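You operate a simulated robot arm through the tools that you are given. There is no shell and no other tool. Be economical: measure what you need, move in short steps, check, and stop when the job is done.

You run a simulated robot arm. Do the job below in one go: nothing can be reset, and whatever is moved stays where it is left.

## Task
Take the glass bottle that says "apple fizz" from the dryer top and leave it on the washer top.

The check looks at the end state, three seconds after you hand in, the way a careful person would. Anything else that was tipped, shoved, dropped, spilled or broken makes it a failure.

## Robot
A 6-joint arm with a two-finger parallel gripper, fixed in place. Base frame: the origin is at the foot of the arm, x ahead of it, y to its left, z up; the work surface is at about z = 0. Lengths are in mm, angles in rad, forces in N, time in s.
With the tool pointing down near the work surface it reaches from about 140 to 580 mm from the base axis. Its first joint turns from -1.152 to 1.152 rad. Payload 2.1 kg.
The tool frame sits at the grasp point between the pads (the TCP): z along the fingers, y along the line on which they close. The tips reach 30 mm beyond it. The gripper opens to 94 mm. The fingers are 28 mm wide and 10 mm thick; the gripper's body (50 by 96 mm) begins 55 mm behind the TCP.
Orientation is that of the tool frame in the base frame, as a unit quaternion [w, x, y, z]. With the fingers straight down and closing along the base's y, the tool's x points along the base's -x, its y along +y and its z along -z.

## Interface
- The arm moves only by the tool drive_tool. Its argument "commands" is text: rows parted by semicolons, each of 5 numbers parted by spaces: the shift along the base's x, y, z in m, then the turn about the base's z in rad, then the gripper command, from -1 (shut) to 1 (fully open), values between in proportion. In form: tx ty tz spin hand; .... A call has 1 to 12 rows; each row is the pose to reach, as a shift and turn from the pose commanded when the call began. Each row takes 0.2 s and may step no farther than 50 mm and 0.15 rad from the row before; otherwise, or with a gripper value out of range, the whole call is refused. A pose out of reach is approached as far as the arm can. The call stops where the force on the tool passes 40 N (or 10 N more than at its start, if that is more) or the arm is blocked; 0.2 s more then pass. The fingers move at their own pace (about 72 mm/s each) and stop on an object; they squeeze with about 41 N. The grip force told is the motor's: it shows also when the fingers shut on nothing. Time passes only in rows, and 0.2 s behind the last, so rows that repeat a pose let the fingers close. It gives the time, the measured TCP pose, the force on the tool (base axes), the opening and the grip force at its end, in the units of the frame above (readings bear some noise), and new pictures: "show" is both (left out), scene, wrist or none.
- Cameras (640 x 400 px; columns grow to the right, rows downward): "scene" is fixed at [43.2, -371.5, 463.9]; the picture's right is [0.83, -0.55, 0.00], its down [-0.41, -0.62, -0.67] and it looks along [0.37, 0.55, -0.75] (base axes); focal length 214 px, centre (320, 200). "wrist" rides on the gripper at [76, 14, -103] in the tool frame; the picture's right is [-0.18, 0.98, 0.00], its down [-0.75, -0.14, -0.64] and it looks along [-0.63, -0.12, 0.77] (tool axes); focal length 243 px, centre (320, 200). There is no depth. A picture from a camera that has moved, and an enlarged one, comes with that camera's place and axes in the base frame and with its lens.
- zoom(camera, box): a new picture of the part [left, top, right, bottom] of that camera's present view, enlarged. The clock stands still meanwhile.
- sign_off(): hands the job in; it is judged then, once.

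Work in short steps. Places have to be worked out from the pictures, the camera data and where the tool is seen: move nearer, look again, correct. Check each grasp and each placing, and mend what went wrong. You have 90 turns and 170 pictures in all, those below and enlarged ones among them. Open the gripper and draw the arm clear of the work before you hand the job in, unless the task says otherwise; then end with one line.

The tools are called after "Emit:" by a JSON object that holds its "api" and its "payload". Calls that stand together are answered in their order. drive_tool: Moves the arm, as the interface text tells. Its arguments: {"type":"object","properties":{"commands":{"type":"string"},"show":{"type":"string","enum":["both","scene","wrist","none"]}},"required":["commands"]} The other tools are called the same way: zoom (camera, box) takes an enlarged picture of a part of a camera's view; sign_off () hands the job in.

At the start:

```text
clock: 0.0
position: [269.7, -161.3, 300.6]
ee_rot: [0.001, 0.0, 1.0, 0.001]
force: [-0.2, 1.5, 0.2]
gripper_width: 93.8
gripper_force: 0.2
```

scene: 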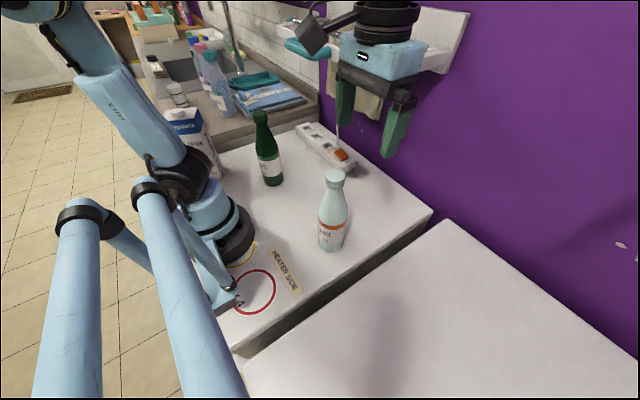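
wrist: 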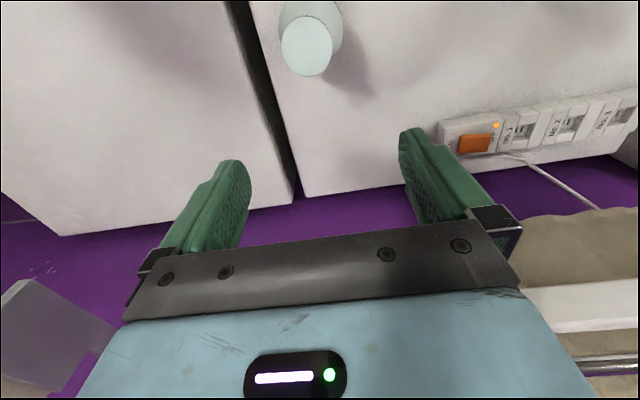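

I'll read the labels on the bottles and the surfaces first.

Emit:
{"api": "zoom", "payload": {"camera": "scene", "box": [230, 100, 390, 200]}}

Emit:
{"api": "zoom", "payload": {"camera": "scene", "box": [270, 160, 390, 260]}}

Emit:
{"api": "zoom", "payload": {"camera": "scene", "box": [220, 220, 540, 400]}}

```text
4.00 times, centred on (310, 150) of scene
camera zoom: at [43.2, -371.5, 463.9], right [0.83, -0.55, 0.0], down [-0.41, -0.62, -0.67], along [0.37, 0.55, -0.75], focal length 858 px, centre (360, 400)
```

zoom: 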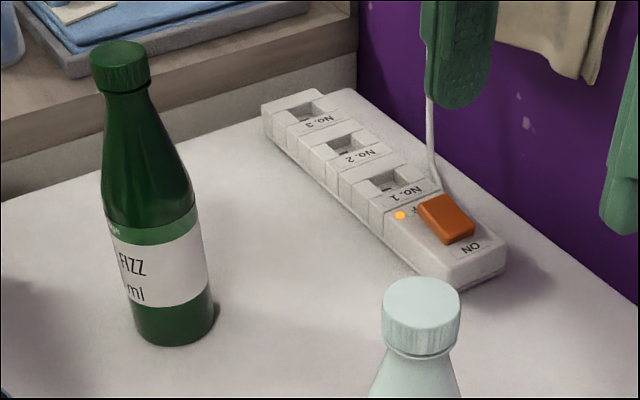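

```text
4.00 times, centred on (330, 210) of scene
camera zoom: at [43.2, -371.5, 463.9], right [0.83, -0.55, 0.0], down [-0.41, -0.62, -0.67], along [0.37, 0.55, -0.75], focal length 858 px, centre (280, 160)
```

zoom: 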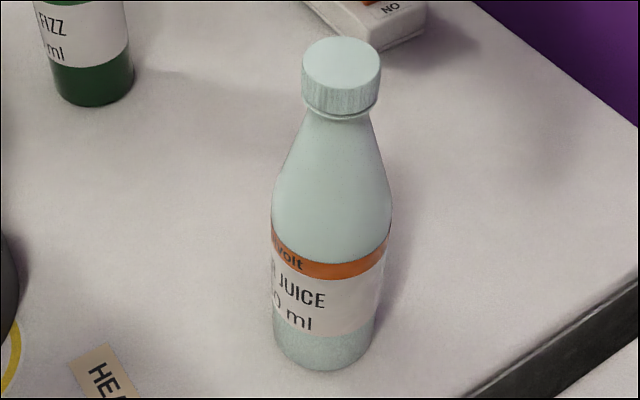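

```text
2.00 times, centred on (380, 310) of scene
camera zoom: at [43.2, -371.5, 463.9], right [0.83, -0.55, 0.0], down [-0.41, -0.62, -0.67], along [0.37, 0.55, -0.75], focal length 429 px, centre (200, -20)
```

zoom: 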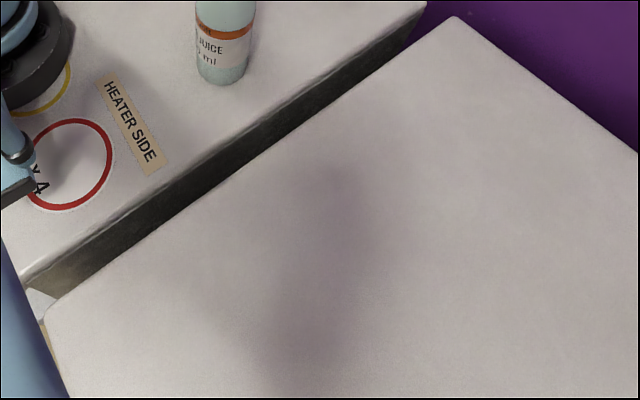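

The green bottle reads "...FIZZ" and stands at about (197, 115), about 223 mm tall. The white one is juice, at about (209, -171). I'll traverse high to near the green bottle and look again.

Emit:
{"api": "drive_tool", "payload": {"commands": "0.02 0.04 0.01 0 1; 0.03 0.085 0.02 0 1; 0.03 0.13 0.02 0 1; 0.03 0.175 0.02 0 1; 0.03 0.22 0.02 0 1; 0.03 0.25 0.02 0 1; 0.03 0.276 0.02 0 1"}}

```text
clock: 1.1
position: [297.0, 9.6, 321.6]
ee_rot: [-0.002, 0.009, 1.0, -0.015]
force: [-7.3, -34.7, 8.2]
gripper_width: 73.9
gripper_force: 0.0
stopped in row 5: the force on the tool passed its limit (the readings are from after the stop); the commanded pose is now the measured one
camera wrist: at [221.9, 28.1, 423.9], right [0.2, 0.98, -0.03], down [0.75, -0.14, 0.64], along [0.63, -0.15, -0.77], focal length 243 px, centre (320, 200)
```

scene: 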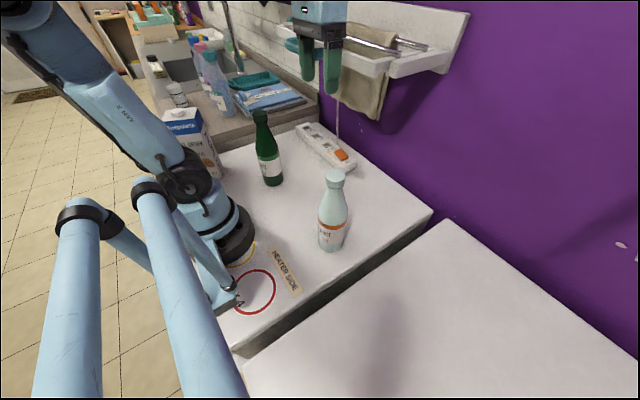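
wrist: 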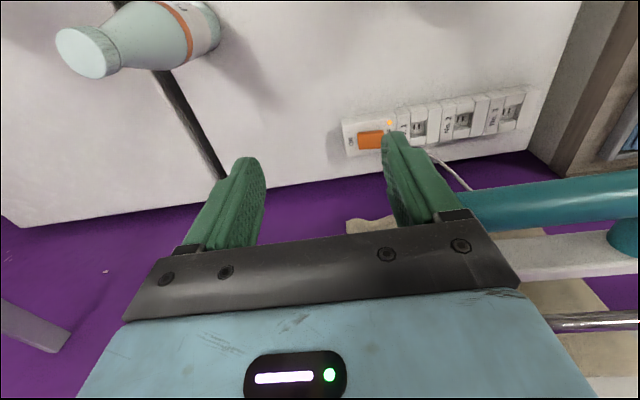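

The tool hit something on its +y side, probably the wall rack. I'll back off to -y and -x, then inspect it.

Emit:
{"api": "drive_tool", "payload": {"commands": "0 -0.02 0 0 0.57; -0.02 -0.04 0 0 0.57; -0.06 -0.05 0 0 1; -0.08 -0.05 0 0 1"}}

Emit:
{"api": "zoom", "payload": {"camera": "scene", "box": [260, 0, 480, 138]}}

```text
clock: 2.1
position: [217.7, -35.9, 321.6]
ee_rot: [-0.001, 0.004, 1.0, -0.009]
force: [0.4, -0.2, 0.4]
gripper_width: 94.0
gripper_force: 0.1
camera wrist: at [142.3, -19.8, 423.3], right [0.19, 0.98, -0.02], down [0.75, -0.14, 0.64], along [0.63, -0.14, -0.77], focal length 243 px, centre (320, 200)
```

scene: 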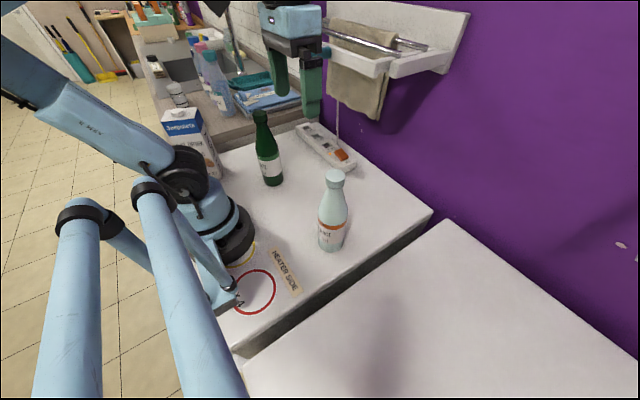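
wrist: 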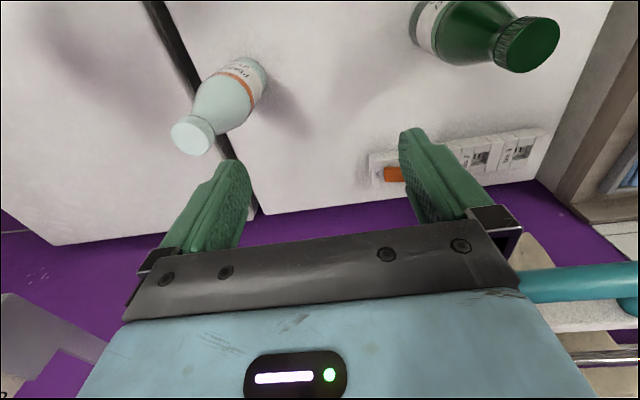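

```text
2.90 times, centred on (370, 69) of scene
camera zoom: at [43.2, -371.5, 463.9], right [0.83, -0.55, 0.0], down [-0.41, -0.62, -0.67], along [0.37, 0.55, -0.75], focal length 622 px, centre (175, 580)
```

zoom: 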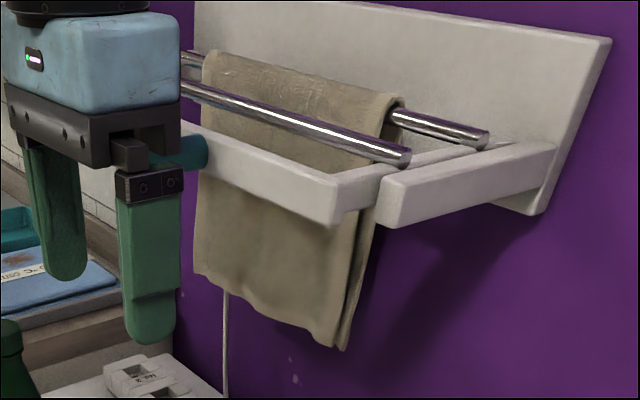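

The rack is rigid and its teal rod still sits around x≈300, z≈300+. I'll keep to x≈195, well clear of it, and go toward the green bottle, stopping halfway to look.

Emit:
{"api": "drive_tool", "payload": {"commands": "-0.02 0.02 0 0 1; -0.03 0.05 0 0 1; -0.03 0.08 0 0 1"}}

Emit:
{"api": "zoom", "payload": {"camera": "scene", "box": [220, 0, 380, 100]}}

Emit:
{"api": "zoom", "payload": {"camera": "wrist", "box": [320, 0, 640, 200]}}

```text
clock: 2.9
position: [186.6, 45.0, 322.0]
ee_rot: [0.0, 0.005, 1.0, -0.009]
force: [0.3, 0.4, -0.4]
gripper_width: 94.0
gripper_force: 0.1
camera wrist: at [111.4, 61.3, 423.5], right [0.2, 0.98, -0.02], down [0.75, -0.14, 0.64], along [0.63, -0.14, -0.77], focal length 243 px, centre (320, 200)
```

scene: 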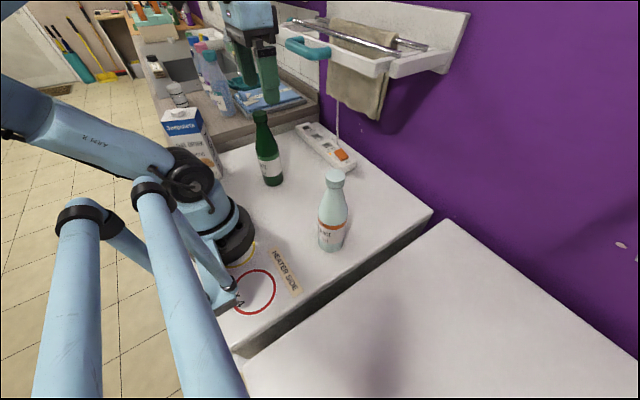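
wrist: 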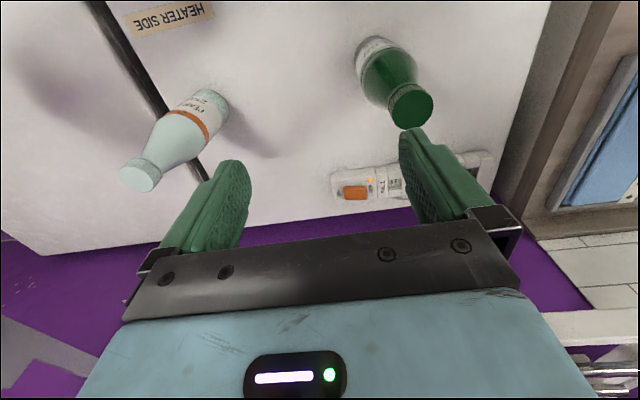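

```text
4.00 times, centred on (300, 50) of scene
camera zoom: at [43.2, -371.5, 463.9], right [0.83, -0.55, 0.0], down [-0.41, -0.62, -0.67], along [0.37, 0.55, -0.75], focal length 858 px, centre (400, 800)
```

zoom: 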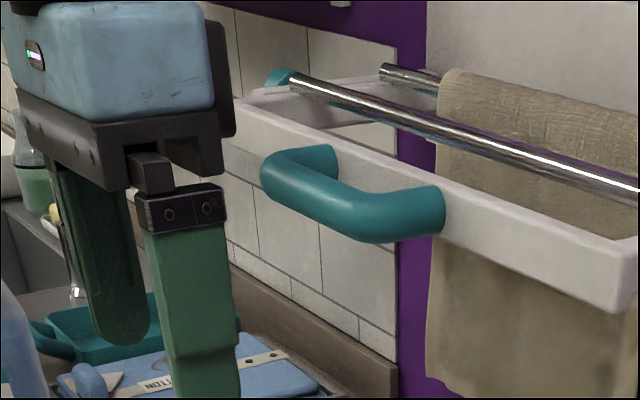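

```text
2.00 times, centred on (480, 100) of wrist
camera zoom: at [111.4, 61.3, 423.5], right [0.2, 0.98, -0.02], down [0.75, -0.14, 0.64], along [0.63, -0.14, -0.77], focal length 485 px, centre (0, 400)
```

zoom: 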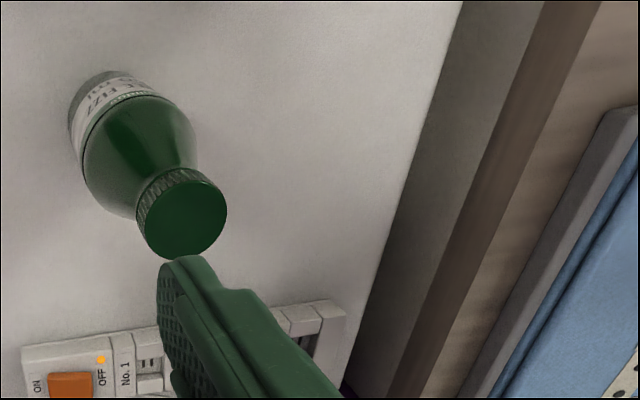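

The teal part is a fixed rack handle, undisturbed. Triangulating from the wrist view puts the cap at about (197, 118, 223). I'll move above it and descend partway.

Emit:
{"api": "drive_tool", "payload": {"commands": "0.005 0.036 0 0 1; 0.0105 0.0725 0 0 1; 0.0105 0.0725 -0.03 0 1; 0.0105 0.0725 -0.06 0 1; 0.0105 0.0725 -0.06 0 1"}}

Emit:
{"api": "zoom", "payload": {"camera": "scene", "box": [190, 40, 350, 200]}}

```text
clock: 4.1
position: [196.5, 116.7, 261.9]
ee_rot: [-0.001, 0.005, 1.0, -0.01]
force: [-0.2, 1.4, -0.5]
gripper_width: 93.9
gripper_force: 0.0
camera wrist: at [121.7, 133.0, 363.3], right [0.19, 0.98, -0.02], down [0.75, -0.14, 0.64], along [0.63, -0.14, -0.77], focal length 243 px, centre (320, 200)
```

scene: 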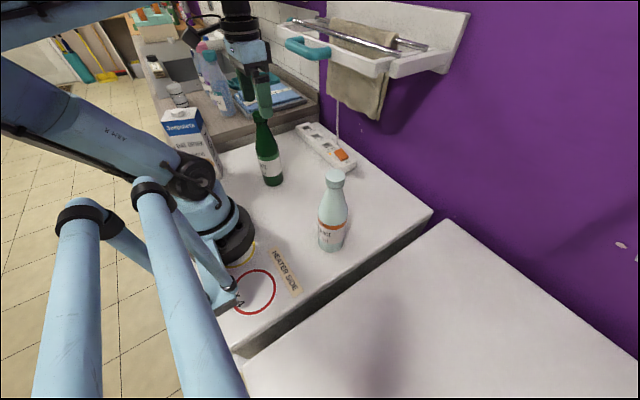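
wrist: 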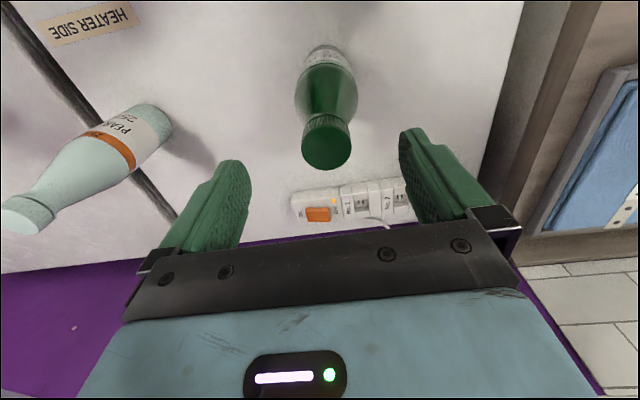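

```text
2.50 times, centred on (270, 120) of scene
camera zoom: at [43.2, -371.5, 463.9], right [0.83, -0.55, 0.0], down [-0.41, -0.62, -0.67], along [0.37, 0.55, -0.75], focal length 536 px, centre (445, 400)
```

zoom: 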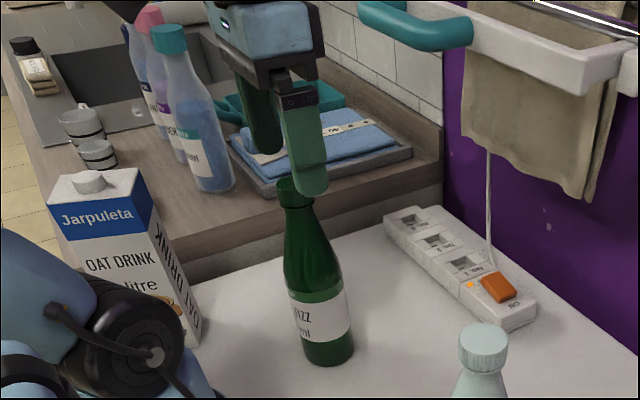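

The cap is centred between the fingers, top at about z 220. I'll descend to TCP z≈205 so the pads span the cap and upper neck, then close.

Emit:
{"api": "drive_tool", "payload": {"commands": "-0.001 0.003 -0.02 0 1; -0.001 0.003 -0.04 0 1; -0.001 0.003 -0.057 0 1; -0.001 0.003 -0.057 0 1"}}

Emit:
{"api": "zoom", "payload": {"camera": "scene", "box": [210, 60, 330, 200]}}

```text
clock: 5.1
position: [198.0, 119.9, 204.7]
ee_rot: [-0.001, 0.005, 1.0, -0.01]
force: [1.1, 0.1, -0.5]
gripper_width: 94.3
gripper_force: 0.2
camera wrist: at [122.1, 135.8, 306.4], right [0.19, 0.98, -0.02], down [0.75, -0.14, 0.64], along [0.63, -0.14, -0.77], focal length 243 px, centre (320, 200)
```

scene: 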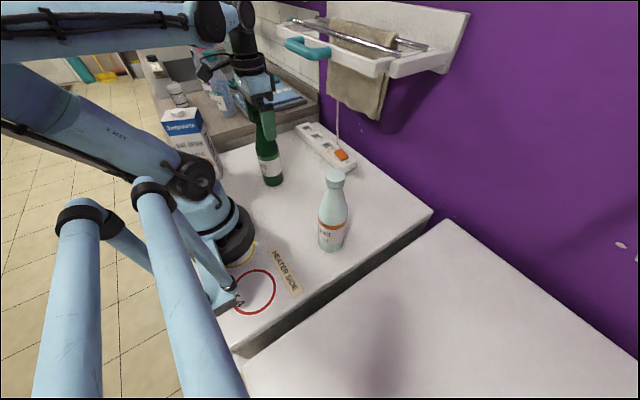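
wrist: 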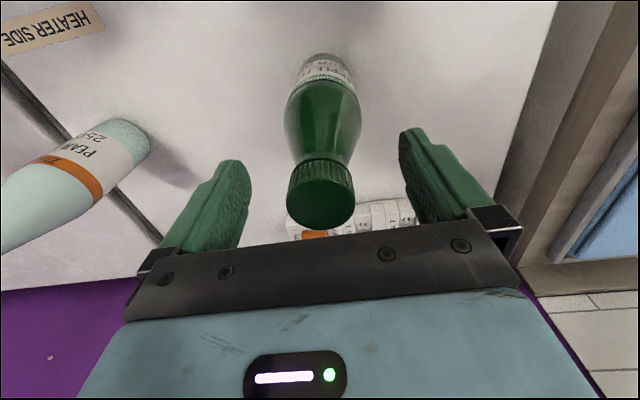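

```text
2.86 times, centred on (270, 130) of scene
camera zoom: at [43.2, -371.5, 463.9], right [0.83, -0.55, 0.0], down [-0.41, -0.62, -0.67], along [0.37, 0.55, -0.75], focal length 613 px, centre (463, 400)
```

zoom: 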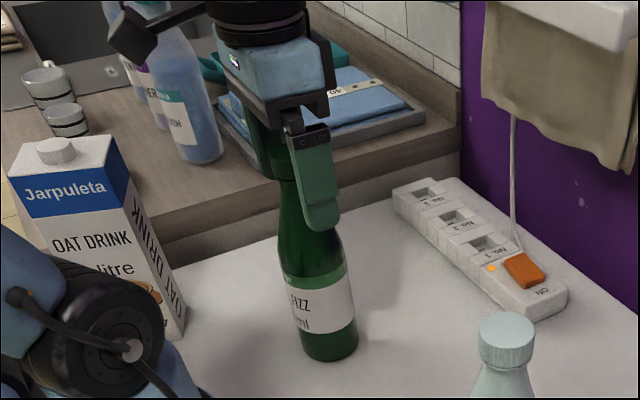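

The cap sits at about (194, 120), well centred. I'll check the label and then close the fingers.

Emit:
{"api": "zoom", "payload": {"camera": "wrist", "box": [280, 40, 380, 102]}}

Emit:
{"api": "drive_tool", "payload": {"commands": "-0.003 0 0 0 0.4; -0.003 0 0 0 -0.4; -0.003 0 0 0 -1; -0.003 0 0 0 -1; -0.003 0 0 0 -1"}}

```text
6.40 times, centred on (330, 71) of wrist
camera zoom: at [122.1, 135.8, 306.4], right [0.19, 0.98, -0.02], down [0.75, -0.14, 0.64], along [0.63, -0.14, -0.77], focal length 1553 px, centre (256, 1026)
```

zoom: 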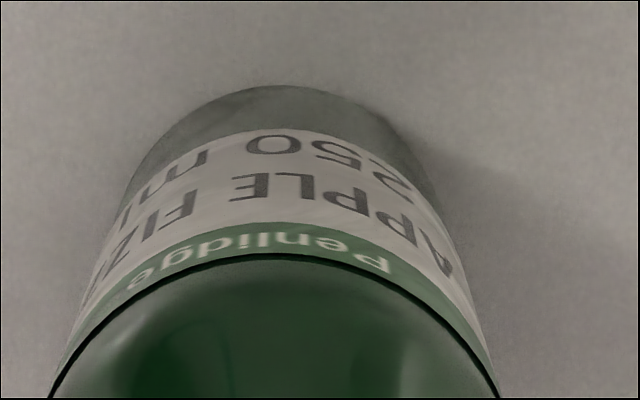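

```text
clock: 6.3
position: [194.2, 120.3, 204.2]
ee_rot: [-0.001, 0.005, 1.0, -0.009]
force: [0.1, 0.5, 1.3]
gripper_width: 36.9
gripper_force: 40.4
camera wrist: at [119.0, 135.9, 306.6], right [0.19, 0.98, -0.02], down [0.75, -0.14, 0.64], along [0.63, -0.14, -0.77], focal length 243 px, centre (320, 200)
```

scene: 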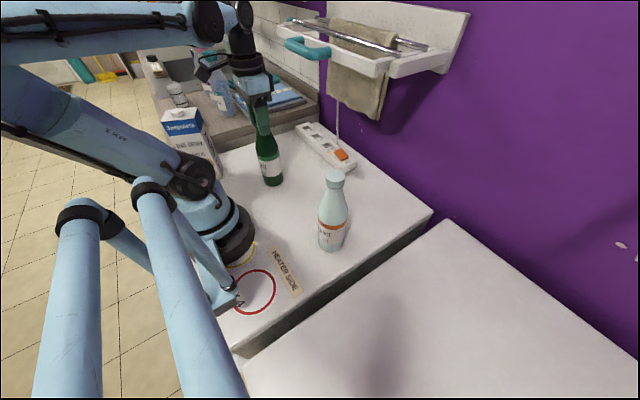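
wrist: 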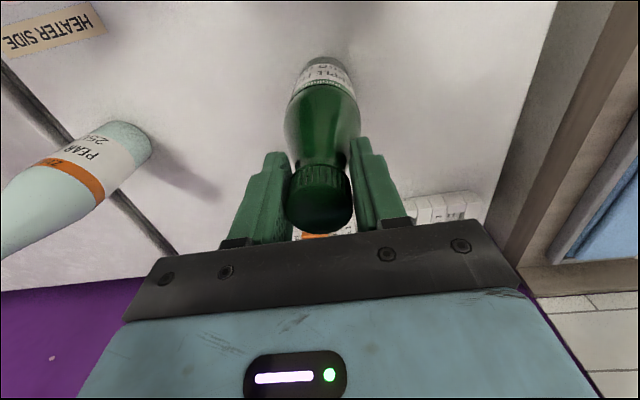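

The label says APPLE FIZZ, and the grip holds at 36.9 mm and 40 N. I'll lift 45 mm gently.

Emit:
{"api": "drive_tool", "payload": {"commands": "0 0 0.01 0 -1; 0 0 0.025 0 -1; 0 0 0.045 0 -1; 0 0 0.045 0 -1"}}

```text
clock: 7.3
position: [194.2, 119.1, 249.6]
ee_rot: [-0.001, 0.006, 1.0, -0.01]
force: [-0.5, 0.0, -2.5]
gripper_width: 36.8
gripper_force: 41.4
camera wrist: at [118.5, 135.3, 351.8], right [0.19, 0.98, -0.02], down [0.75, -0.14, 0.64], along [0.63, -0.14, -0.77], focal length 243 px, centre (320, 200)
```

scene: 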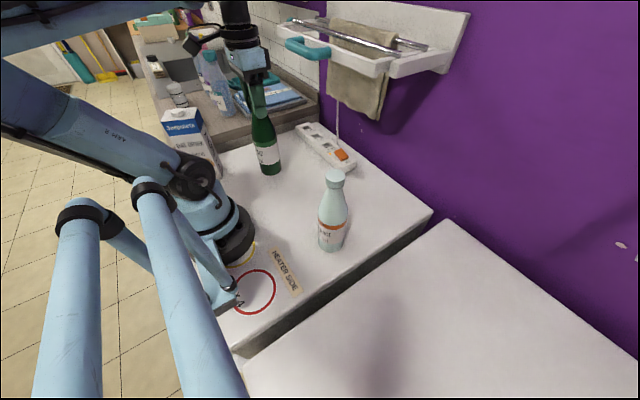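
wrist: 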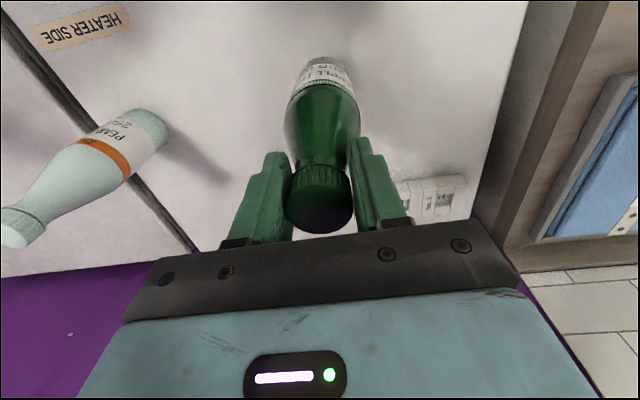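

The bottle is held (about 2.5 N weight), clear of the top. I'll carry it on an arc that stays ≥100 mm from the white bottle and short of the rack.

Emit:
{"api": "drive_tool", "payload": {"commands": "0.01 -0.02 0.01 0 -1; 0.03 -0.05 0.015 0 -1; 0.04 -0.08 0.015 0 -1; 0.05 -0.11 0.015 0 -1; 0.06 -0.14 0.015 0 -1; 0.08 -0.165 0.015 0 -1; 0.1 -0.19 0.015 0 -1; 0.115 -0.22 0.015 0 -1; 0.12 -0.24 0.015 0 -1; 0.12 -0.24 0.015 0 -1"}}

```text
clock: 9.5
position: [313.1, -120.5, 264.4]
ee_rot: [-0.001, 0.006, 1.0, -0.01]
force: [-0.3, 0.7, -2.2]
gripper_width: 36.7
gripper_force: 40.6
camera wrist: at [238.1, -105.0, 366.6], right [0.19, 0.98, -0.02], down [0.75, -0.14, 0.64], along [0.63, -0.14, -0.77], focal length 243 px, centre (320, 200)
```

scene: 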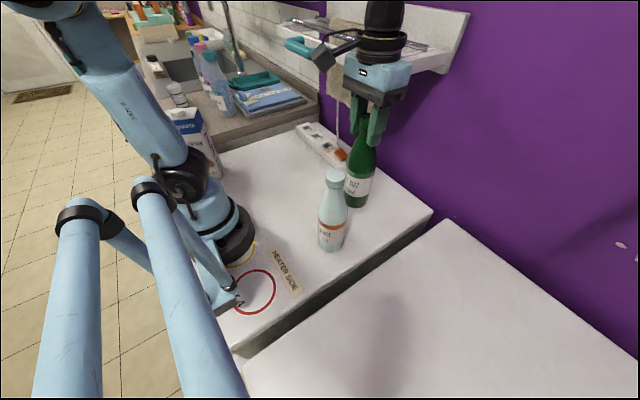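
wrist: 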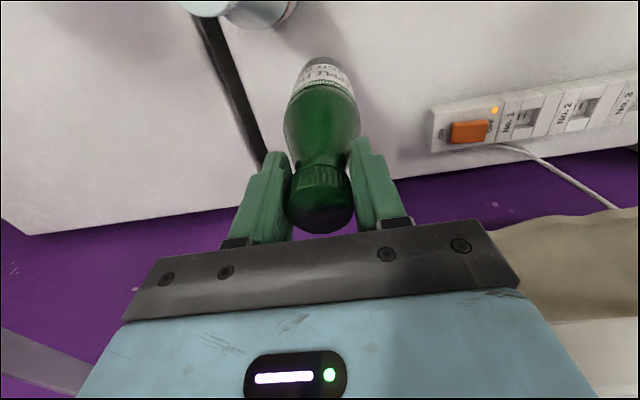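

The white bottle is untouched. I'll carry on straight along -y over the gap to above the washer.

Emit:
{"api": "drive_tool", "payload": {"commands": "0.005 -0.03 0 0 -1; 0.01 -0.06 0 0 -1; 0.01 -0.09 0 0 -1; 0.01 -0.12 0 0 -1; 0.01 -0.15 0 0 -1; 0.005 -0.18 0 0 -1; 0 -0.21 0 0 -1; 0 -0.24 0 0 -1; 0 -0.255 0 0 -1; 0 -0.255 0 0 -1"}}

```text
clock: 11.7
position: [314.7, -375.3, 265.3]
ee_rot: [-0.002, 0.004, 1.0, -0.01]
force: [-0.7, -0.1, -2.0]
gripper_width: 36.9
gripper_force: 40.1
camera wrist: at [238.6, -359.8, 366.5], right [0.19, 0.98, -0.02], down [0.75, -0.14, 0.64], along [0.63, -0.14, -0.77], focal length 243 px, centre (320, 200)
```

scene: 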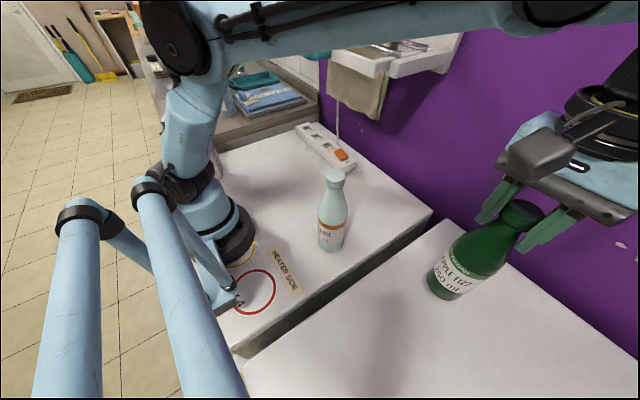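
wrist: 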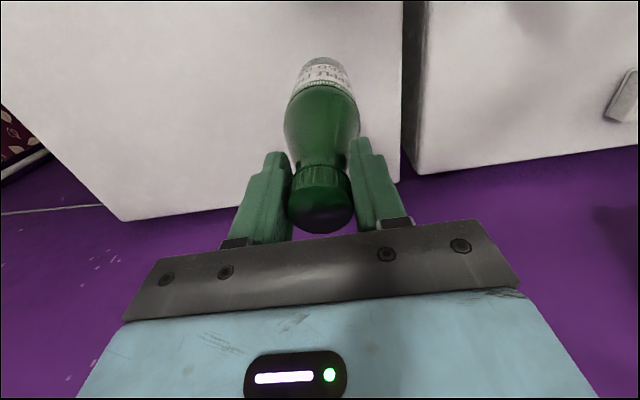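

The bottle is over the washer, well in from its edges. I'll lower to about 12 mm above the expected surface and check.

Emit:
{"api": "drive_tool", "payload": {"commands": "0 0 -0.02 0 -1; 0 0 -0.035 0 -1; 0 0 -0.049 0 -1; 0 0 -0.049 0 -1", "show": "scene"}}

Emit:
{"api": "zoom", "payload": {"camera": "scene", "box": [380, 180, 620, 330]}}

```text
clock: 12.7
position: [313.9, -375.5, 215.7]
ee_rot: [-0.001, 0.005, 1.0, -0.01]
force: [-0.5, -0.5, -3.6]
gripper_width: 36.5
gripper_force: 41.1
```

scene: 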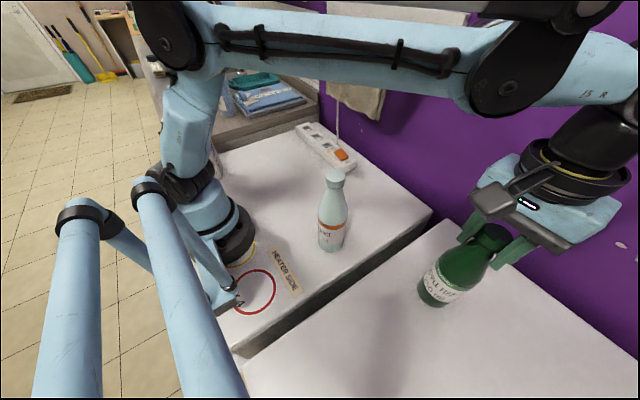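

```text
2.67 times, centred on (500, 255) of scene
camera zoom: at [43.2, -371.5, 463.9], right [0.83, -0.55, 0.0], down [-0.41, -0.62, -0.67], along [0.37, 0.55, -0.75], focal length 572 px, centre (-160, 53)
```

zoom: 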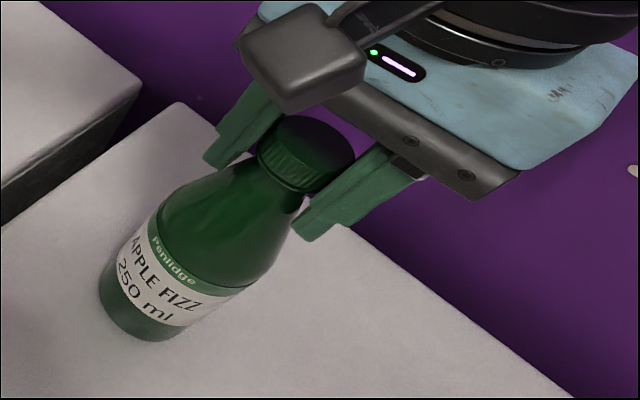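

It's not touching yet (only weight is felt). I'll lower in small steps and watch the force.

Emit:
{"api": "drive_tool", "payload": {"commands": "0 0 -0.003 0 -1; 0 0 -0.006 0 -1; 0 0 -0.009 0 -1; 0 0 -0.009 0 -1", "show": "none"}}

```text
clock: 13.7
position: [313.7, -375.1, 205.7]
ee_rot: [-0.001, 0.005, 1.0, -0.01]
force: [0.2, -0.6, -2.9]
gripper_width: 36.4
gripper_force: 41.0
```

Still no contact at 205.7, so I'll lower by 2 mm steps.

Emit:
{"api": "drive_tool", "payload": {"commands": "0 0 -0.001 0 -1; 0 0 -0.002 0 -1; 0 0 -0.003 0 -1; 0 0 -0.003 0 -1", "show": "scene"}}

Emit:
{"api": "zoom", "payload": {"camera": "scene", "box": [380, 220, 500, 320]}}

```text
clock: 14.7
position: [313.8, -375.4, 205.2]
ee_rot: [0.0, 0.005, 1.0, -0.01]
force: [-0.3, -0.9, 6.1]
gripper_width: 36.5
gripper_force: 40.9
stopped in row 4: the force on the tool passed its limit (the readings are from after the stop); the commanded pose is now the measured one
```

scene: 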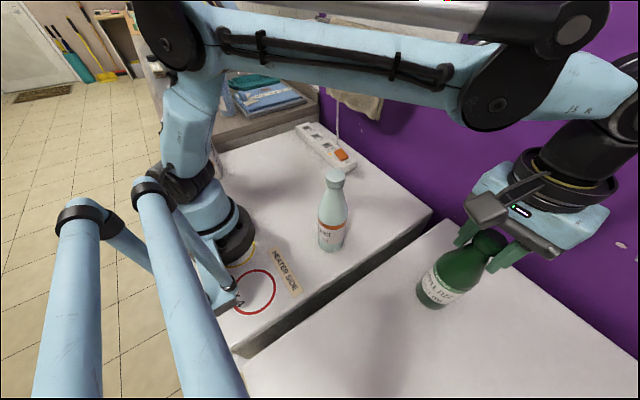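

```text
4.00 times, centred on (440, 270) of scene
camera zoom: at [43.2, -371.5, 464.0], right [0.83, -0.55, 0.0], down [-0.41, -0.62, -0.67], along [0.37, 0.55, -0.75], focal length 858 px, centre (-160, -80)
```

zoom: 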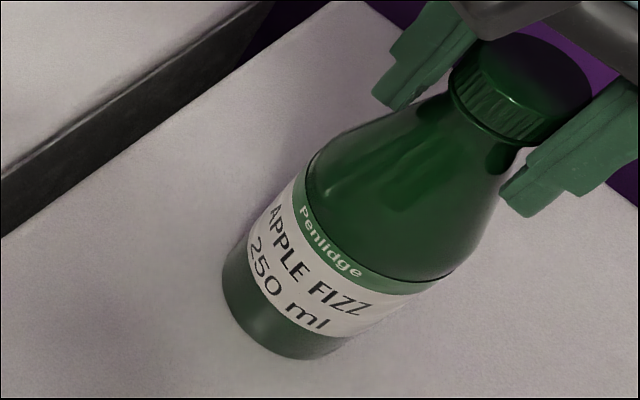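

Contact made: it rests on the washer at the same height as it was picked up. I'll open slowly in place.

Emit:
{"api": "drive_tool", "payload": {"commands": "0 0 0 0 -0.1; 0 0 0 0 0.2; 0 0 0 0 0.6; 0 0 0 0 1; 0 0 0 0 1"}}

```text
clock: 15.9
position: [313.4, -375.3, 205.1]
ee_rot: [-0.002, 0.006, 1.0, -0.009]
force: [-0.4, -0.4, -0.2]
gripper_width: 93.8
gripper_force: 0.0
camera wrist: at [238.1, -359.0, 306.8], right [0.19, 0.98, -0.02], down [0.75, -0.14, 0.64], along [0.63, -0.14, -0.76], focal length 243 px, centre (320, 200)
```

scene: 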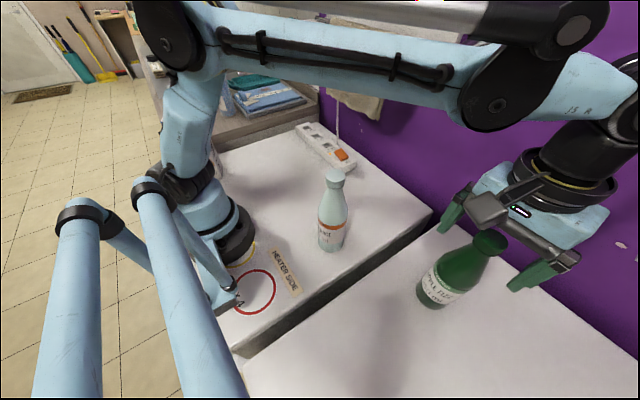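
wrist: 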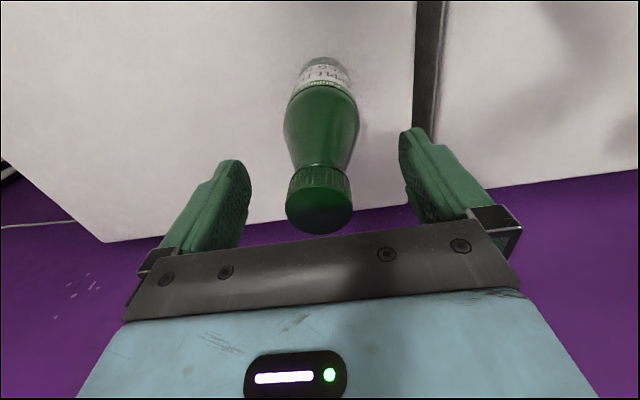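

The bottle stands free and upright. I'll raise straight up past the cap, then draw away toward the starting area.

Emit:
{"api": "drive_tool", "payload": {"commands": "0 0 0.02 0 1; 0 0 0.05 0 1; 0 0 0.085 0 1; 0 0 0.115 0 1; -0.01 0.04 0.115 0 1; -0.02 0.08 0.115 0 1; -0.03 0.12 0.115 0 1; -0.04 0.16 0.115 0 1; -0.04 0.19 0.115 0 1; -0.04 0.19 0.115 0 1"}}

Emit:
{"api": "zoom", "payload": {"camera": "scene", "box": [200, 0, 560, 320]}}

```text
clock: 18.1
position: [274.3, -185.7, 320.4]
ee_rot: [0.0, 0.005, 1.0, -0.01]
force: [0.3, 0.3, -0.6]
gripper_width: 93.9
gripper_force: 0.0
camera wrist: at [198.7, -168.4, 421.4], right [0.19, 0.98, -0.02], down [0.75, -0.14, 0.64], along [0.63, -0.14, -0.76], focal length 243 px, centre (320, 200)
```

scene: 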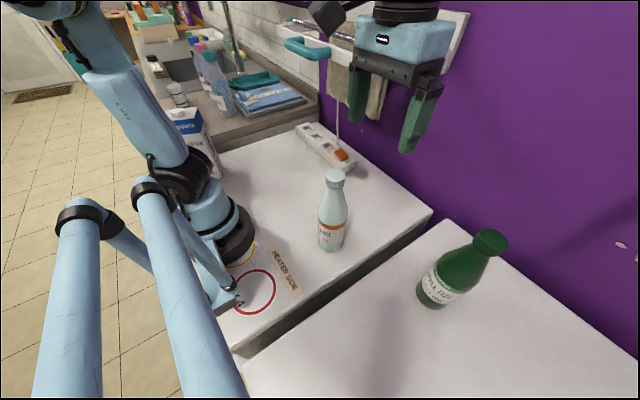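
wrist: 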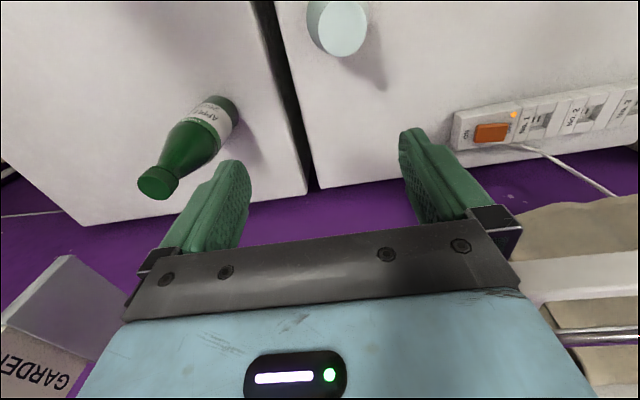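

```text
1.25 times, centred on (380, 160) of scene
camera zoom: at [43.2, -371.5, 463.9], right [0.83, -0.55, 0.0], down [-0.41, -0.62, -0.67], along [0.37, 0.55, -0.75], focal length 268 px, centre (245, 250)
```

zoom: 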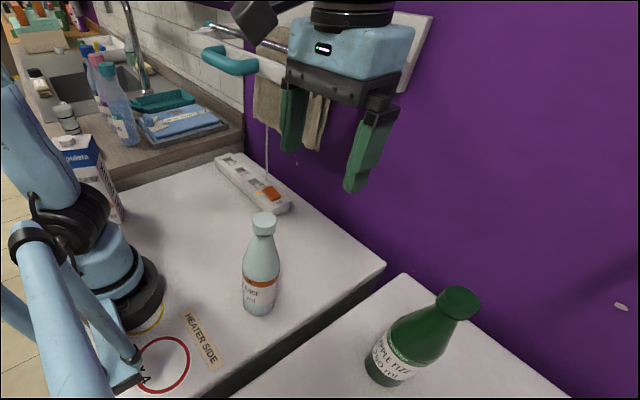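

The apple fizz bottle stands upright on the washer; its lean in the picture is only perspective. Everything else is where it was and the arm is clear, so I'm handing in.

Emit:
{"api": "sign_off", "payload": {}}

```text
The job is handed in.
```

The "apple fizz" bottle now stands upright on the washer top, the gripper is open and the arm is clear; on the way to it the gripper bumped the fixed wall rack once, and nothing looks moved in the final pictures.
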